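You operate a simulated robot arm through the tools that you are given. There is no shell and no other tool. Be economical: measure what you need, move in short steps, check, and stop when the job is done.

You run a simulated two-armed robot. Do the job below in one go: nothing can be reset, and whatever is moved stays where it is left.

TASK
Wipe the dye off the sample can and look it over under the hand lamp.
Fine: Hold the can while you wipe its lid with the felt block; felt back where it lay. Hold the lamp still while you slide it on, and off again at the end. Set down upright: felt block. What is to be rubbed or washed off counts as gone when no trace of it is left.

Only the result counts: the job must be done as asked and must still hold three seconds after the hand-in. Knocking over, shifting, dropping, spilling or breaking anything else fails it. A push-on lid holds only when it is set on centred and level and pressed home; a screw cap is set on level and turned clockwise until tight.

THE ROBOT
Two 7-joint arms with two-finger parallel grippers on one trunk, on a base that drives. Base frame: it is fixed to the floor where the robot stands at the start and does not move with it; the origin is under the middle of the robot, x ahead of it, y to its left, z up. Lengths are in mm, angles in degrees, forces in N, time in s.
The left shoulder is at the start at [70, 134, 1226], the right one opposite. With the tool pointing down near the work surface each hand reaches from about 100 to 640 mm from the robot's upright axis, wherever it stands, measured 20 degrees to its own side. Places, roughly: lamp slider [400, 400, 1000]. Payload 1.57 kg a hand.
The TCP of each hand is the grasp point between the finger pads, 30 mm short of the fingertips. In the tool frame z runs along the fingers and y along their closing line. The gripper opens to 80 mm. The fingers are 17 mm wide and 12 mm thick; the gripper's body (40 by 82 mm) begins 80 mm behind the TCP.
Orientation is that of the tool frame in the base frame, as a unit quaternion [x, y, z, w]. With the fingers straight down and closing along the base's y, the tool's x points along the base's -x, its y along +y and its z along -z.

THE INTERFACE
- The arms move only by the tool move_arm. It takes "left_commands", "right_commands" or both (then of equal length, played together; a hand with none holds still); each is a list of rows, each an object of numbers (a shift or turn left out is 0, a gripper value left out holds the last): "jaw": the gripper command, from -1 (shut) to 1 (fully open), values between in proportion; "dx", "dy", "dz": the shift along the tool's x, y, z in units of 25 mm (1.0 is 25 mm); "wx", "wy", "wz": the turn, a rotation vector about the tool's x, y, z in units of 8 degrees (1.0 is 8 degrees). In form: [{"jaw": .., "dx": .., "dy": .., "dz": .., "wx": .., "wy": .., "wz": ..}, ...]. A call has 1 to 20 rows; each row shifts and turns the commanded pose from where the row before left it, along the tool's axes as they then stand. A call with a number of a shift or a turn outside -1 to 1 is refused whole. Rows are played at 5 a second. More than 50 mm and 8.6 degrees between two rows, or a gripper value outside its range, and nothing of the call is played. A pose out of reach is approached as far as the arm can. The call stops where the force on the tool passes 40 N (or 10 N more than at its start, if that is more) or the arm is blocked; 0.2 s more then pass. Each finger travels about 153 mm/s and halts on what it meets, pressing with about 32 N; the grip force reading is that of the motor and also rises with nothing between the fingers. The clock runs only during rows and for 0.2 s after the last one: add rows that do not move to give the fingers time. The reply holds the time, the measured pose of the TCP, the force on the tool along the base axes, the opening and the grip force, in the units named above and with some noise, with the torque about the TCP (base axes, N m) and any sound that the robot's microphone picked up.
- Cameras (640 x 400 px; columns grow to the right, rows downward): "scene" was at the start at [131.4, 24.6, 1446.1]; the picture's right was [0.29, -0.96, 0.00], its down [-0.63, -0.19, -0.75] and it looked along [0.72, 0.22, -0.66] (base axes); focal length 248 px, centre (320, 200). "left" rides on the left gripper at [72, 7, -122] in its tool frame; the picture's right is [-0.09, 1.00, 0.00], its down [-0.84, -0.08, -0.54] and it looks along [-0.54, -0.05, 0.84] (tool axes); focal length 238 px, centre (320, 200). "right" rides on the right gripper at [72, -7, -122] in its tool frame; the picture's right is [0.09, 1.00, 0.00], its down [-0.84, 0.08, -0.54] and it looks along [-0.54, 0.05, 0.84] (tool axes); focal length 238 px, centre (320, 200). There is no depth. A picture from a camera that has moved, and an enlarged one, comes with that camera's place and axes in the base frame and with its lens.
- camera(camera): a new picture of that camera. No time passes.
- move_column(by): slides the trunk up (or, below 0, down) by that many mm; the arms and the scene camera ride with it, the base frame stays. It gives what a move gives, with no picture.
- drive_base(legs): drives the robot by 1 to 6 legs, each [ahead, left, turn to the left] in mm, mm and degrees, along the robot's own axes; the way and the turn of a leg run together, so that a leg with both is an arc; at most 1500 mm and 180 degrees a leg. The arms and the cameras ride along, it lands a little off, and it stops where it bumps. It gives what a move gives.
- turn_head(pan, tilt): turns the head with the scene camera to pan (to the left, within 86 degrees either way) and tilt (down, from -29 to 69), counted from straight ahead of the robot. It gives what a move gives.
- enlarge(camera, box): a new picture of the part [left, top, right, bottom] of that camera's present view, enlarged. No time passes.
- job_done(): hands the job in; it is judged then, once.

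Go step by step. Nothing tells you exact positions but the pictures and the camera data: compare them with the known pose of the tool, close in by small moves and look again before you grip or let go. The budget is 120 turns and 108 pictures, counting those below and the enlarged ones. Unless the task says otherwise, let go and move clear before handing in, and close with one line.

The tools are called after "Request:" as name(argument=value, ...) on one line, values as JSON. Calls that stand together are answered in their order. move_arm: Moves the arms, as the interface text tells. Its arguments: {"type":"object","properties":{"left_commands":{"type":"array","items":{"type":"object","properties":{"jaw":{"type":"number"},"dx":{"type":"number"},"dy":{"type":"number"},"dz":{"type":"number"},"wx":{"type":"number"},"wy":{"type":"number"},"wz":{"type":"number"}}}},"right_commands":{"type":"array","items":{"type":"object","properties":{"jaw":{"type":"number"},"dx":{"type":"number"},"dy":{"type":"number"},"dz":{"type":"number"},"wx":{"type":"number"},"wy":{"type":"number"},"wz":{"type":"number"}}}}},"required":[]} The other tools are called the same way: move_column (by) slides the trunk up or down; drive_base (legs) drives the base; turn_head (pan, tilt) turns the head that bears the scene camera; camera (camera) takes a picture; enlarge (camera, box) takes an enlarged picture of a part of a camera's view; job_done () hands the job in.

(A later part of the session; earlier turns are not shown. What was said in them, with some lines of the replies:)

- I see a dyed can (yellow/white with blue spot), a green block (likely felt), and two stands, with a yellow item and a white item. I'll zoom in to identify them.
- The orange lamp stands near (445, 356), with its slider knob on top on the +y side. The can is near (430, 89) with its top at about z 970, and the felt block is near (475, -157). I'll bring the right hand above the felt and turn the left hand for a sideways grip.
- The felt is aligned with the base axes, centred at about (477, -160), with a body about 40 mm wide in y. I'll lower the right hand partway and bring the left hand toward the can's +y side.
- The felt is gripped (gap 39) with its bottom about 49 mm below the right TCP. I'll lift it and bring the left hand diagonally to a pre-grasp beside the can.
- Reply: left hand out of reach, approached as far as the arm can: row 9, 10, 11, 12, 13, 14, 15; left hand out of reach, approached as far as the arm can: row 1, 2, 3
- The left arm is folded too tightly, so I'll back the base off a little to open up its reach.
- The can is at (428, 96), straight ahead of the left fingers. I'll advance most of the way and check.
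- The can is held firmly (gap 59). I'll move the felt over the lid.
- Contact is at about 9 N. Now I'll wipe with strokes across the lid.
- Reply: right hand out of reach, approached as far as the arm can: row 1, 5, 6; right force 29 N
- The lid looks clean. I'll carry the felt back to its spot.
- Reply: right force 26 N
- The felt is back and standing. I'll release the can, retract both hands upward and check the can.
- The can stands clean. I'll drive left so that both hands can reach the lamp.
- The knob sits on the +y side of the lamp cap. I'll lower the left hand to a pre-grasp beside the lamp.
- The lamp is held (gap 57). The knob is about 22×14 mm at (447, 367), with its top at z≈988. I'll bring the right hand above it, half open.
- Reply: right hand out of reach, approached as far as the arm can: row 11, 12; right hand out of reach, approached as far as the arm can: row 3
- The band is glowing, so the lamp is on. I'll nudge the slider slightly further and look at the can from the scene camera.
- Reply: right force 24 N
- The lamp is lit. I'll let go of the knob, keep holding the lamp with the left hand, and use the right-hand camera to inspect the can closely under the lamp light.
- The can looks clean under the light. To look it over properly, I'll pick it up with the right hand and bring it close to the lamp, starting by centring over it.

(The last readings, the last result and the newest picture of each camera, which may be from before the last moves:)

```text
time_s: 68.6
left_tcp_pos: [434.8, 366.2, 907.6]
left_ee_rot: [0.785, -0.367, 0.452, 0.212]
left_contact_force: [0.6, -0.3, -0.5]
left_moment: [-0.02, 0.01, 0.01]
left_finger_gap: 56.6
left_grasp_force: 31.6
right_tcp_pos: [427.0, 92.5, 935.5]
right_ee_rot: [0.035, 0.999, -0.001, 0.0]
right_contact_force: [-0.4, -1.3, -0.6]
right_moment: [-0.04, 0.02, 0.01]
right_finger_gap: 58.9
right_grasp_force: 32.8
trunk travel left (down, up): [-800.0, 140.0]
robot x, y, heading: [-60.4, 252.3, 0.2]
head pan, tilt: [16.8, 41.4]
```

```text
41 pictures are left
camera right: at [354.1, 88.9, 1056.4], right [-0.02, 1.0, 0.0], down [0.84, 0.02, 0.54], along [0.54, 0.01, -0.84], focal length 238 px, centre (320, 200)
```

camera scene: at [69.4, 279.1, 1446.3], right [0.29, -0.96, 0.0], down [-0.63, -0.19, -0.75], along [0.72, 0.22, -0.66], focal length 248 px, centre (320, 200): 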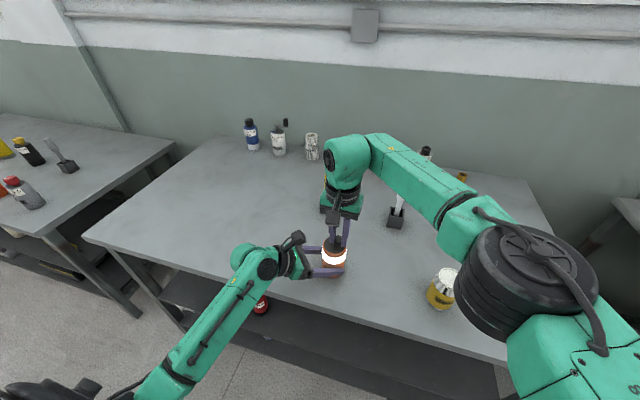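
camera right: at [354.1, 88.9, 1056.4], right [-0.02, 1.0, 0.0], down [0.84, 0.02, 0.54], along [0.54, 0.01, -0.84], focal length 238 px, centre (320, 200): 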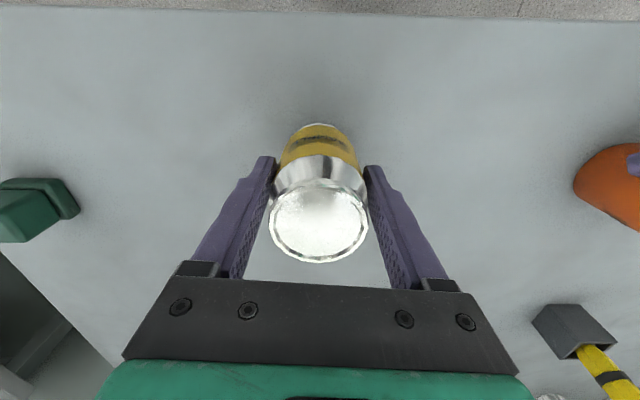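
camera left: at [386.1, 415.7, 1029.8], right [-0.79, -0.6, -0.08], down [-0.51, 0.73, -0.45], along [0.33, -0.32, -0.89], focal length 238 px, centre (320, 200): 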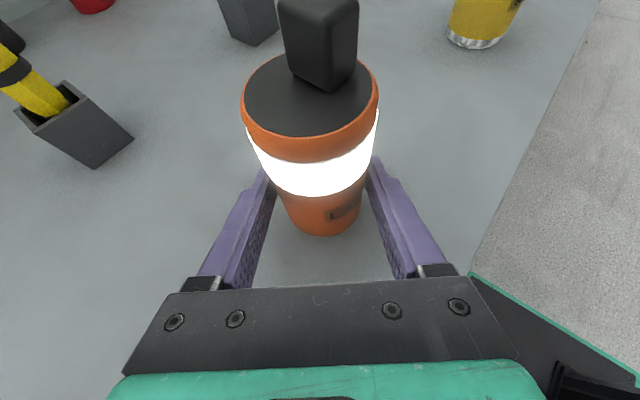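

Request:
move_arm(right_commands=[{"dz": -0.4}, {"dz": -0.4}, {"dy": 0.7}, {"dy": 0.7}, {"dy": 0.7}, {"dy": 0.7}, {"dy": 0.7}, {"dy": 0.7}, {"dy": 0.7}, {}, {}, {}])

Request:
camera(camera="right")

Request:
camera(camera="scene")

Request:
camera(camera="left")

```text
time_s: 71.2
left_tcp_pos: [435.2, 366.2, 906.5]
left_ee_rot: [0.785, -0.366, 0.453, 0.211]
left_contact_force: [0.5, 0.0, -0.1]
left_moment: [-0.07, 0.01, 0.02]
left_finger_gap: 56.7
left_grasp_force: 32.0
right_tcp_pos: [435.9, 214.5, 955.8]
right_ee_rot: [0.034, 0.999, 0.0, -0.001]
right_contact_force: [0.9, 0.1, -1.1]
right_moment: [-0.03, 0.01, 0.01]
right_finger_gap: 58.7
right_grasp_force: 32.3
trunk travel left (down, up): [-800.0, 140.0]
robot x, y, heading: [-59.7, 257.2, -0.0]
head pan, tilt: [16.8, 41.4]
```

```text
40 pictures are left
camera right: at [363.8, 210.0, 1077.8], right [-0.02, 1.0, 0.0], down [0.84, 0.02, 0.54], along [0.54, 0.01, -0.84], focal length 238 px, centre (320, 200)
```

right: 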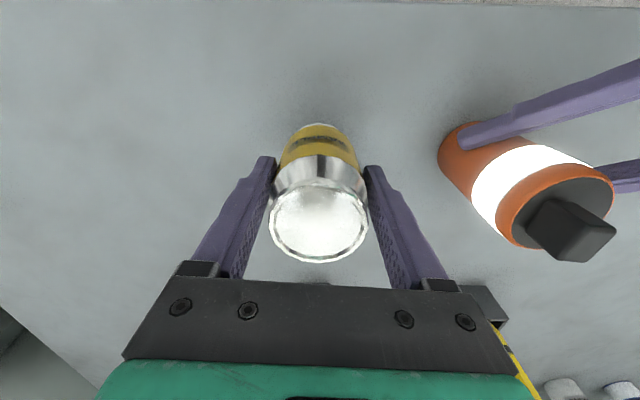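

```text
39 pictures are left
camera scene: at [70.9, 279.1, 1446.1], right [0.29, -0.96, 0.0], down [-0.63, -0.19, -0.75], along [0.72, 0.22, -0.66], focal length 248 px, centre (320, 200)
```

scene: 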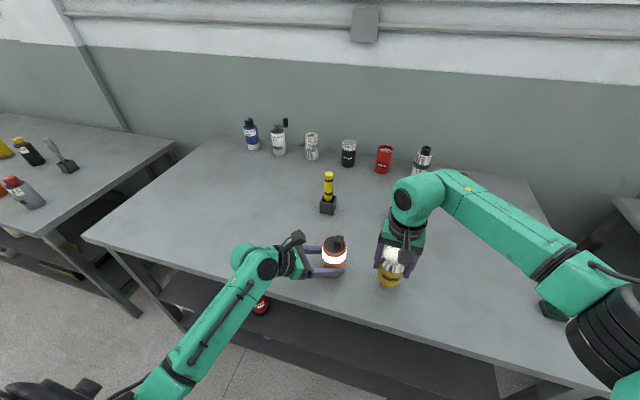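

```text
38 pictures are left
camera left: at [386.1, 415.3, 1029.8], right [-0.79, -0.6, -0.08], down [-0.51, 0.73, -0.45], along [0.33, -0.32, -0.89], focal length 238 px, centre (320, 200)
```

left: 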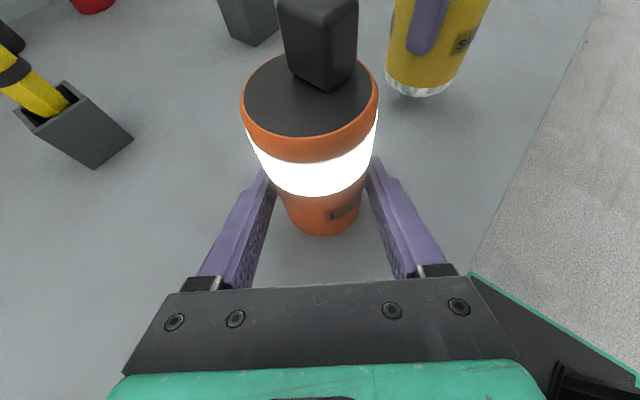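

Held next to the lit lamp, the lid needs a close look for leftover traces, so I'll enlarge it.

Request:
enlarge(camera="right", box=[255, 110, 385, 275])

Request:
move_arm(right_commands=[{}, {}, {}, {}, {}, {}, {}, {}, {}, {}])

```text
2.42 times, centred on (320, 192) of right
camera zoom: at [363.8, 210.0, 1077.8], right [-0.02, 1.0, 0.0], down [0.84, 0.02, 0.54], along [0.54, 0.01, -0.84], focal length 578 px, centre (320, 218)
```

zoom: 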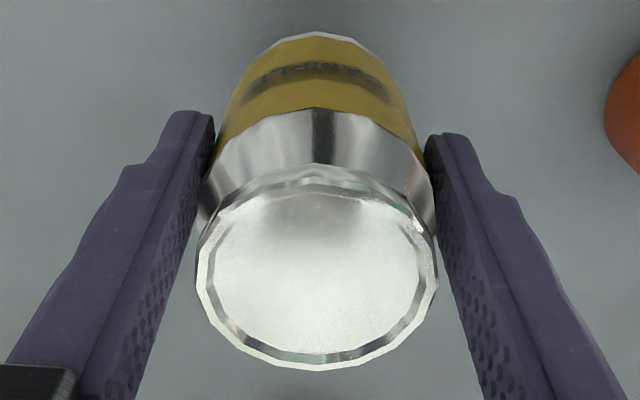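

```text
time_s: 73.4
left_tcp_pos: [436.9, 366.6, 906.5]
left_ee_rot: [0.785, -0.366, 0.453, 0.212]
left_contact_force: [0.4, -0.3, 0.7]
left_moment: [-0.08, -0.02, 0.0]
left_finger_gap: 56.7
left_grasp_force: 32.0
right_tcp_pos: [435.3, 213.4, 955.5]
right_ee_rot: [0.035, 0.999, -0.001, 0.0]
right_contact_force: [-0.7, 0.0, -0.9]
right_moment: [0.04, 0.0, -0.02]
right_finger_gap: 58.7
right_grasp_force: 32.3
trunk travel left (down, up): [-800.0, 140.0]
robot x, y, heading: [-57.3, 252.7, -0.2]
head pan, tilt: [16.8, 41.4]
```

No traces are left. I'll return the can to its place.

Request:
move_arm(right_commands=[{"dy": -0.7}, {"dy": -0.7}, {"dy": -0.7}, {"dy": -0.7}, {"dy": -0.7}, {"dy": -0.7}, {"dy": -0.7}, {}, {"dz": 0.4}, {"dz": 0.34}, {}])

Request:
move_arm(right_commands=[{"dz": 0.05}, {}])

Request:
move_arm(right_commands=[{"dz": 0.03}, {}])

```text
time_s: 75.8
left_tcp_pos: [435.2, 365.9, 906.2]
left_ee_rot: [0.786, -0.366, 0.452, 0.21]
left_contact_force: [-0.2, 0.3, -1.0]
left_moment: [-0.02, 0.01, 0.02]
left_finger_gap: 56.7
left_grasp_force: 31.9
right_tcp_pos: [429.1, 90.0, 937.4]
right_ee_rot: [0.034, 0.999, 0.0, -0.001]
right_contact_force: [0.6, -0.3, -2.2]
right_moment: [0.0, -0.03, 0.0]
right_finger_gap: 58.6
right_grasp_force: 31.7
trunk travel left (down, up): [-800.0, 140.0]
robot x, y, heading: [-63.1, 253.3, 0.0]
head pan, tilt: [16.8, 41.4]
```

```text
time_s: 76.4
left_tcp_pos: [435.2, 364.9, 906.7]
left_ee_rot: [0.785, -0.366, 0.453, 0.211]
left_contact_force: [0.7, -0.3, -0.8]
left_moment: [0.01, -0.03, 0.01]
left_finger_gap: 56.8
left_grasp_force: 32.0
right_tcp_pos: [429.1, 90.6, 936.6]
right_ee_rot: [0.034, 0.999, 0.0, 0.0]
right_contact_force: [0.7, -0.9, -1.9]
right_moment: [0.0, -0.02, 0.02]
right_finger_gap: 58.8
right_grasp_force: 31.3
trunk travel left (down, up): [-800.0, 140.0]
robot x, y, heading: [-59.5, 252.8, 0.1]
head pan, tilt: [16.8, 41.4]
```

```text
time_s: 77.0
left_tcp_pos: [437.0, 364.9, 906.1]
left_ee_rot: [0.785, -0.366, 0.453, 0.211]
left_contact_force: [0.0, -0.5, -0.5]
left_moment: [-0.06, -0.05, 0.05]
left_finger_gap: 56.5
left_grasp_force: 32.1
right_tcp_pos: [427.5, 91.0, 934.1]
right_ee_rot: [0.034, 0.999, 0.001, 0.0]
right_contact_force: [-0.2, 0.6, -1.7]
right_moment: [0.06, -0.01, 0.0]
right_finger_gap: 58.8
right_grasp_force: 31.7
trunk travel left (down, up): [-800.0, 140.0]
robot x, y, heading: [-60.1, 255.7, -0.1]
head pan, tilt: [16.8, 41.4]
```

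Request:
move_arm(right_commands=[{"dz": 0.03}, {}])

Request:
move_arm(right_commands=[{"dz": 0.03}, {}])

Request:
move_arm(right_commands=[{"dz": 0.03}, {}])

```text
time_s: 77.6
left_tcp_pos: [434.6, 364.8, 906.5]
left_ee_rot: [0.785, -0.366, 0.453, 0.211]
left_contact_force: [0.3, 1.2, 0.0]
left_moment: [-0.07, -0.01, 0.01]
left_finger_gap: 56.6
left_grasp_force: 31.5
right_tcp_pos: [426.8, 91.4, 935.3]
right_ee_rot: [0.035, 0.999, 0.0, 0.001]
right_contact_force: [0.4, -0.2, 0.6]
right_moment: [0.0, -0.01, 0.0]
right_finger_gap: 58.8
right_grasp_force: 32.4
trunk travel left (down, up): [-800.0, 140.0]
robot x, y, heading: [-58.7, 252.6, 0.1]
head pan, tilt: [16.8, 41.4]
```

```text
time_s: 78.2
left_tcp_pos: [434.9, 366.1, 906.7]
left_ee_rot: [0.785, -0.366, 0.453, 0.211]
left_contact_force: [-0.2, -0.2, -0.4]
left_moment: [0.05, -0.01, 0.03]
left_finger_gap: 56.7
left_grasp_force: 33.1
right_tcp_pos: [426.5, 90.4, 933.6]
right_ee_rot: [0.035, 0.999, 0.002, 0.001]
right_contact_force: [2.1, 0.0, 8.0]
right_moment: [-0.09, -0.05, 0.03]
right_finger_gap: 58.9
right_grasp_force: 32.3
trunk travel left (down, up): [-800.0, 140.0]
robot x, y, heading: [-58.1, 255.5, 0.2]
head pan, tilt: [16.8, 41.4]
```

```text
time_s: 78.8
left_tcp_pos: [434.7, 366.8, 906.5]
left_ee_rot: [0.784, -0.366, 0.454, 0.211]
left_contact_force: [0.0, 0.4, -0.1]
left_moment: [0.02, 0.0, 0.02]
left_finger_gap: 56.7
left_grasp_force: 31.6
right_tcp_pos: [427.2, 91.2, 934.5]
right_ee_rot: [0.035, 0.999, 0.001, 0.002]
right_contact_force: [3.3, -0.5, 13.7]
right_moment: [-0.02, 0.01, 0.02]
right_finger_gap: 58.7
right_grasp_force: 32.1
trunk travel left (down, up): [-800.0, 140.0]
robot x, y, heading: [-60.5, 251.9, 0.1]
head pan, tilt: [16.8, 41.4]
```

Request:
move_arm(right_commands=[{"jaw": 1}, {}, {}, {"dz": -1}, {"dz": -1}, {"dz": -1}, {"dz": -1}, {"dz": -0.9}, {"jaw": 0, "dy": 1}, {"dy": 1}, {"dy": 1}, {"dy": 1}, {"dy": 1}, {"dy": 1}, {"dy": 1}, {"dy": 1}, {"dy": 1}, {"dy": 1}, {"dx": 0.11, "dy": 0.2}, {}])

Request:
camera(camera="right")

Request:
camera(camera="scene")

```text
time_s: 83.0
left_tcp_pos: [435.8, 365.8, 905.8]
left_ee_rot: [0.785, -0.366, 0.453, 0.212]
left_contact_force: [0.3, -1.2, -0.5]
left_moment: [0.05, 0.02, 0.03]
left_finger_gap: 56.7
left_grasp_force: 31.9
right_tcp_pos: [441.9, 346.8, 1054.8]
right_ee_rot: [0.035, 0.999, 0.0, 0.0]
right_contact_force: [-0.9, 0.8, -0.2]
right_moment: [0.03, -0.02, -0.05]
right_finger_gap: 40.1
right_grasp_force: 0.1
trunk travel left (down, up): [-800.0, 140.0]
robot x, y, heading: [-63.9, 258.2, 0.2]
head pan, tilt: [16.8, 41.4]
```

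```text
36 pictures are left
camera right: at [369.9, 343.9, 1176.2], right [-0.02, 1.0, 0.0], down [0.84, 0.02, 0.54], along [0.54, 0.01, -0.84], focal length 238 px, centre (320, 200)
```

right: 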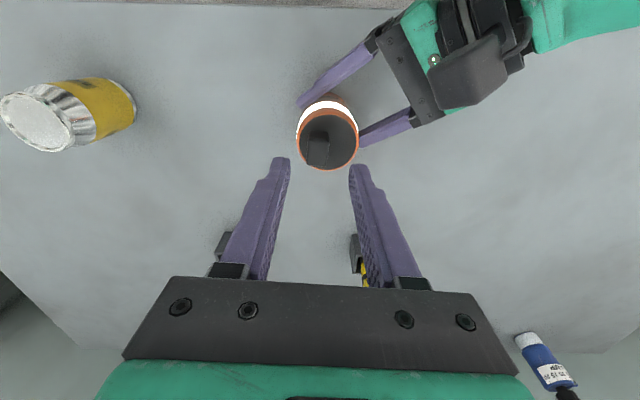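

```text
35 pictures are left
camera scene: at [70.9, 279.0, 1446.1], right [0.29, -0.96, 0.0], down [-0.63, -0.19, -0.75], along [0.72, 0.22, -0.66], focal length 248 px, centre (320, 200)
```

scene: 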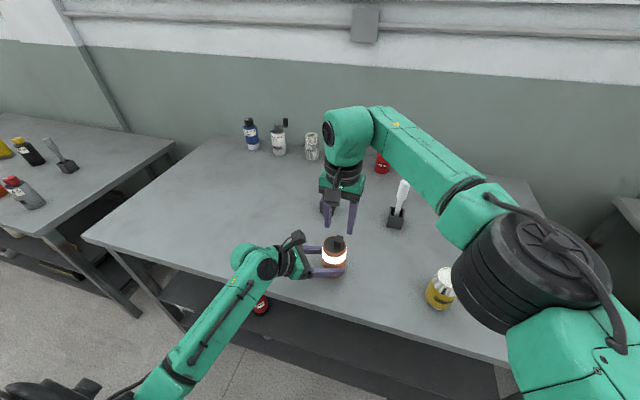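

The can stands in place and the knob is centred below the fingers. I'll descend, grip the knob and slide it back.

Request:
move_arm(right_commands=[{"dz": 0.8}, {"dz": 0.6}, {"dz": 0.52}, {}, {"jaw": -1}, {}, {}])

Request:
move_arm(right_commands=[{"dy": 0.15}, {"dy": 0.15}, {"dy": 0.15}, {}])

Request:
camera(camera="left")

```text
time_s: 84.6
left_tcp_pos: [435.0, 365.6, 907.2]
left_ee_rot: [0.785, -0.366, 0.453, 0.211]
left_contact_force: [-1.5, 0.1, 0.3]
left_moment: [-0.02, -0.02, 0.28]
left_finger_gap: 56.5
left_grasp_force: 32.3
right_tcp_pos: [442.1, 347.7, 1006.7]
right_ee_rot: [0.035, 0.999, 0.0, -0.001]
right_contact_force: [0.7, 0.5, -0.7]
right_moment: [-0.01, -0.09, -0.3]
right_finger_gap: 17.0
right_grasp_force: 31.8
trunk travel left (down, up): [-800.0, 140.0]
robot x, y, heading: [-59.0, 252.8, 0.2]
head pan, tilt: [16.8, 41.4]
```

```text
time_s: 85.6
left_tcp_pos: [435.5, 365.2, 907.2]
left_ee_rot: [0.784, -0.366, 0.454, 0.211]
left_contact_force: [2.9, 2.8, 6.7]
left_moment: [-0.21, 0.15, 0.36]
left_finger_gap: 56.8
left_grasp_force: 32.8
right_tcp_pos: [443.2, 357.0, 1008.0]
right_ee_rot: [0.035, 0.999, 0.001, 0.0]
right_contact_force: [-2.7, -3.1, -7.2]
right_moment: [-0.08, 0.01, -0.25]
right_finger_gap: 16.5
right_grasp_force: 31.7
trunk travel left (down, up): [-800.0, 140.0]
robot x, y, heading: [-60.9, 251.9, -0.1]
head pan, tilt: [16.8, 41.4]
```

```text
34 pictures are left
camera left: at [386.2, 415.4, 1030.6], right [-0.79, -0.6, -0.08], down [-0.51, 0.73, -0.46], along [0.34, -0.32, -0.89], focal length 238 px, centre (320, 200)
```

left: 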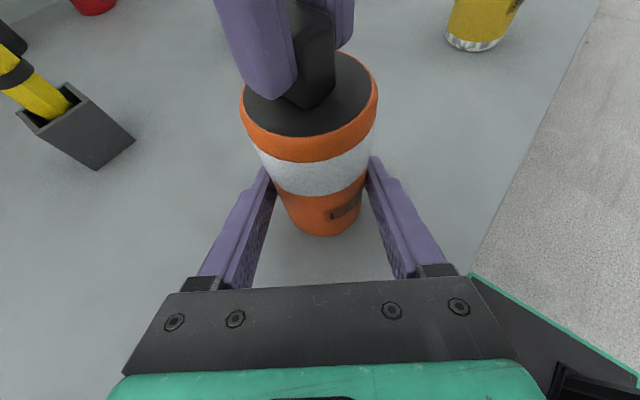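

It's off. I'll slide the knob on to its original end.

Request:
move_arm(right_commands=[{"dy": 0.15, "dz": 0.03}, {"dy": 0.12}, {}])

Request:
camera(camera="left")

```text
time_s: 86.4
left_tcp_pos: [435.0, 366.4, 905.8]
left_ee_rot: [0.785, -0.366, 0.453, 0.211]
left_contact_force: [-1.2, 1.5, 4.5]
left_moment: [-0.15, -0.42, 0.28]
left_finger_gap: 56.8
left_grasp_force: 31.6
right_tcp_pos: [443.8, 363.7, 1004.8]
right_ee_rot: [0.036, 0.999, 0.0, 0.001]
right_contact_force: [0.5, -1.5, -2.4]
right_moment: [-0.02, 0.3, -0.22]
right_finger_gap: 16.7
right_grasp_force: 32.7
trunk travel left (down, up): [-800.0, 140.0]
robot x, y, heading: [-63.5, 252.7, -0.3]
head pan, tilt: [16.8, 41.4]
```

```text
33 pictures are left
camera left: at [385.9, 415.3, 1029.8], right [-0.79, -0.6, -0.08], down [-0.51, 0.73, -0.45], along [0.33, -0.32, -0.89], focal length 238 px, centre (320, 200)
```

left: 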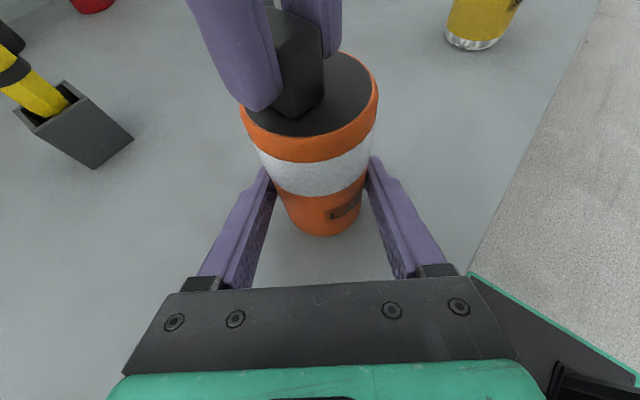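

The knob is back at its original end. I'll release it and raise the right hand, then release the lamp.

Request:
move_arm(right_commands=[{"jaw": 0.0}, {}, {"dz": -1}, {"dz": -1}, {"dz": -1}, {"dy": -1}, {"dy": -1}, {"dy": -1}, {"dy": -1}, {"dz": -1}, {"dz": -1}, {}])

Request:
move_arm(left_commands=[{"jaw": 1}, {}, {}, {"dz": -0.8}, {"dz": -0.8}, {"dz": -0.8}, {"dz": -0.8}, {"dz": -0.8}, {"dx": 0.762, "dz": -0.44}, {"dx": 0.762, "dz": -0.44}, {"dx": 0.762, "dz": -0.44}, {}])

Request:
camera(camera="scene")

Request:
camera(camera="left")

```text
time_s: 89.0
left_tcp_pos: [435.8, 367.6, 905.8]
left_ee_rot: [0.785, -0.367, 0.453, 0.212]
left_contact_force: [-0.9, 0.2, 0.9]
left_moment: [0.04, 0.03, -0.01]
left_finger_gap: 56.9
left_grasp_force: 31.8
right_tcp_pos: [437.0, 264.0, 1131.4]
right_ee_rot: [0.036, 0.999, 0.0, 0.0]
right_contact_force: [-0.6, -0.3, 0.6]
right_moment: [-0.01, -0.02, -0.01]
right_finger_gap: 40.0
right_grasp_force: 0.1
trunk travel left (down, up): [-800.0, 140.0]
robot x, y, heading: [-63.7, 254.3, 0.0]
head pan, tilt: [16.8, 41.4]
```

```text
time_s: 91.6
left_tcp_pos: [380.6, 433.3, 1021.2]
left_ee_rot: [0.785, -0.367, 0.453, 0.212]
left_contact_force: [-0.5, 0.2, 0.1]
left_moment: [-0.02, -0.04, -0.02]
left_finger_gap: 80.1
left_grasp_force: 0.0
right_tcp_pos: [436.4, 264.5, 1131.4]
right_ee_rot: [0.035, 0.999, 0.0, 0.0]
right_contact_force: [-0.2, 0.1, -0.4]
right_moment: [-0.01, -0.02, 0.0]
right_finger_gap: 40.1
right_grasp_force: 0.0
trunk travel left (down, up): [-800.0, 140.0]
robot x, y, heading: [-61.3, 255.9, -0.1]
head pan, tilt: [16.8, 41.4]
```

```text
32 pictures are left
camera scene: at [70.6, 279.2, 1446.1], right [0.29, -0.96, 0.0], down [-0.63, -0.19, -0.75], along [0.72, 0.22, -0.66], focal length 248 px, centre (320, 200)
```

scene: 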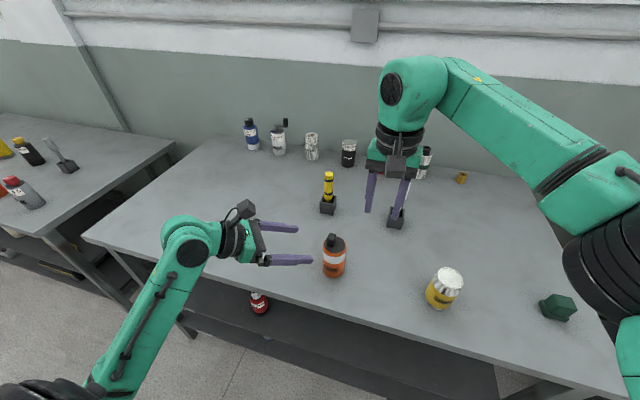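

```text
31 pictures are left
camera left: at [330.6, 482.0, 1144.1], right [-0.79, -0.6, -0.08], down [-0.51, 0.73, -0.45], along [0.33, -0.32, -0.89], focal length 238 px, centre (320, 200)
```

left: 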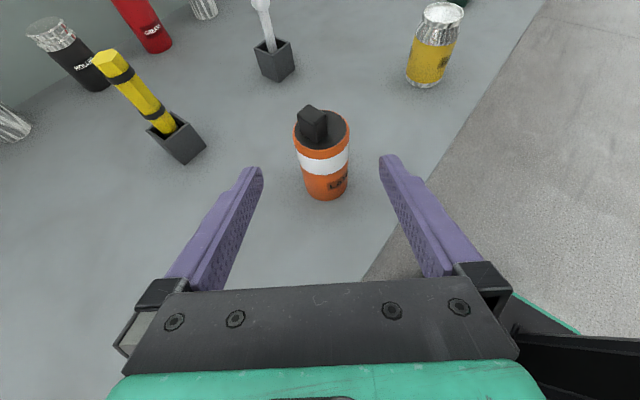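

The lamp is off and standing, the can is clean and upright, the felt block is back where it lay, and both hands are clear.

Request:
job_done()

```text
The job is handed in.
```

I wiped the dye off the can's lid and looked the lid over beside the lit lamp; no trace was left. The lamp is off again, the can is back where it stood, and the felt block stands upright where it lay.
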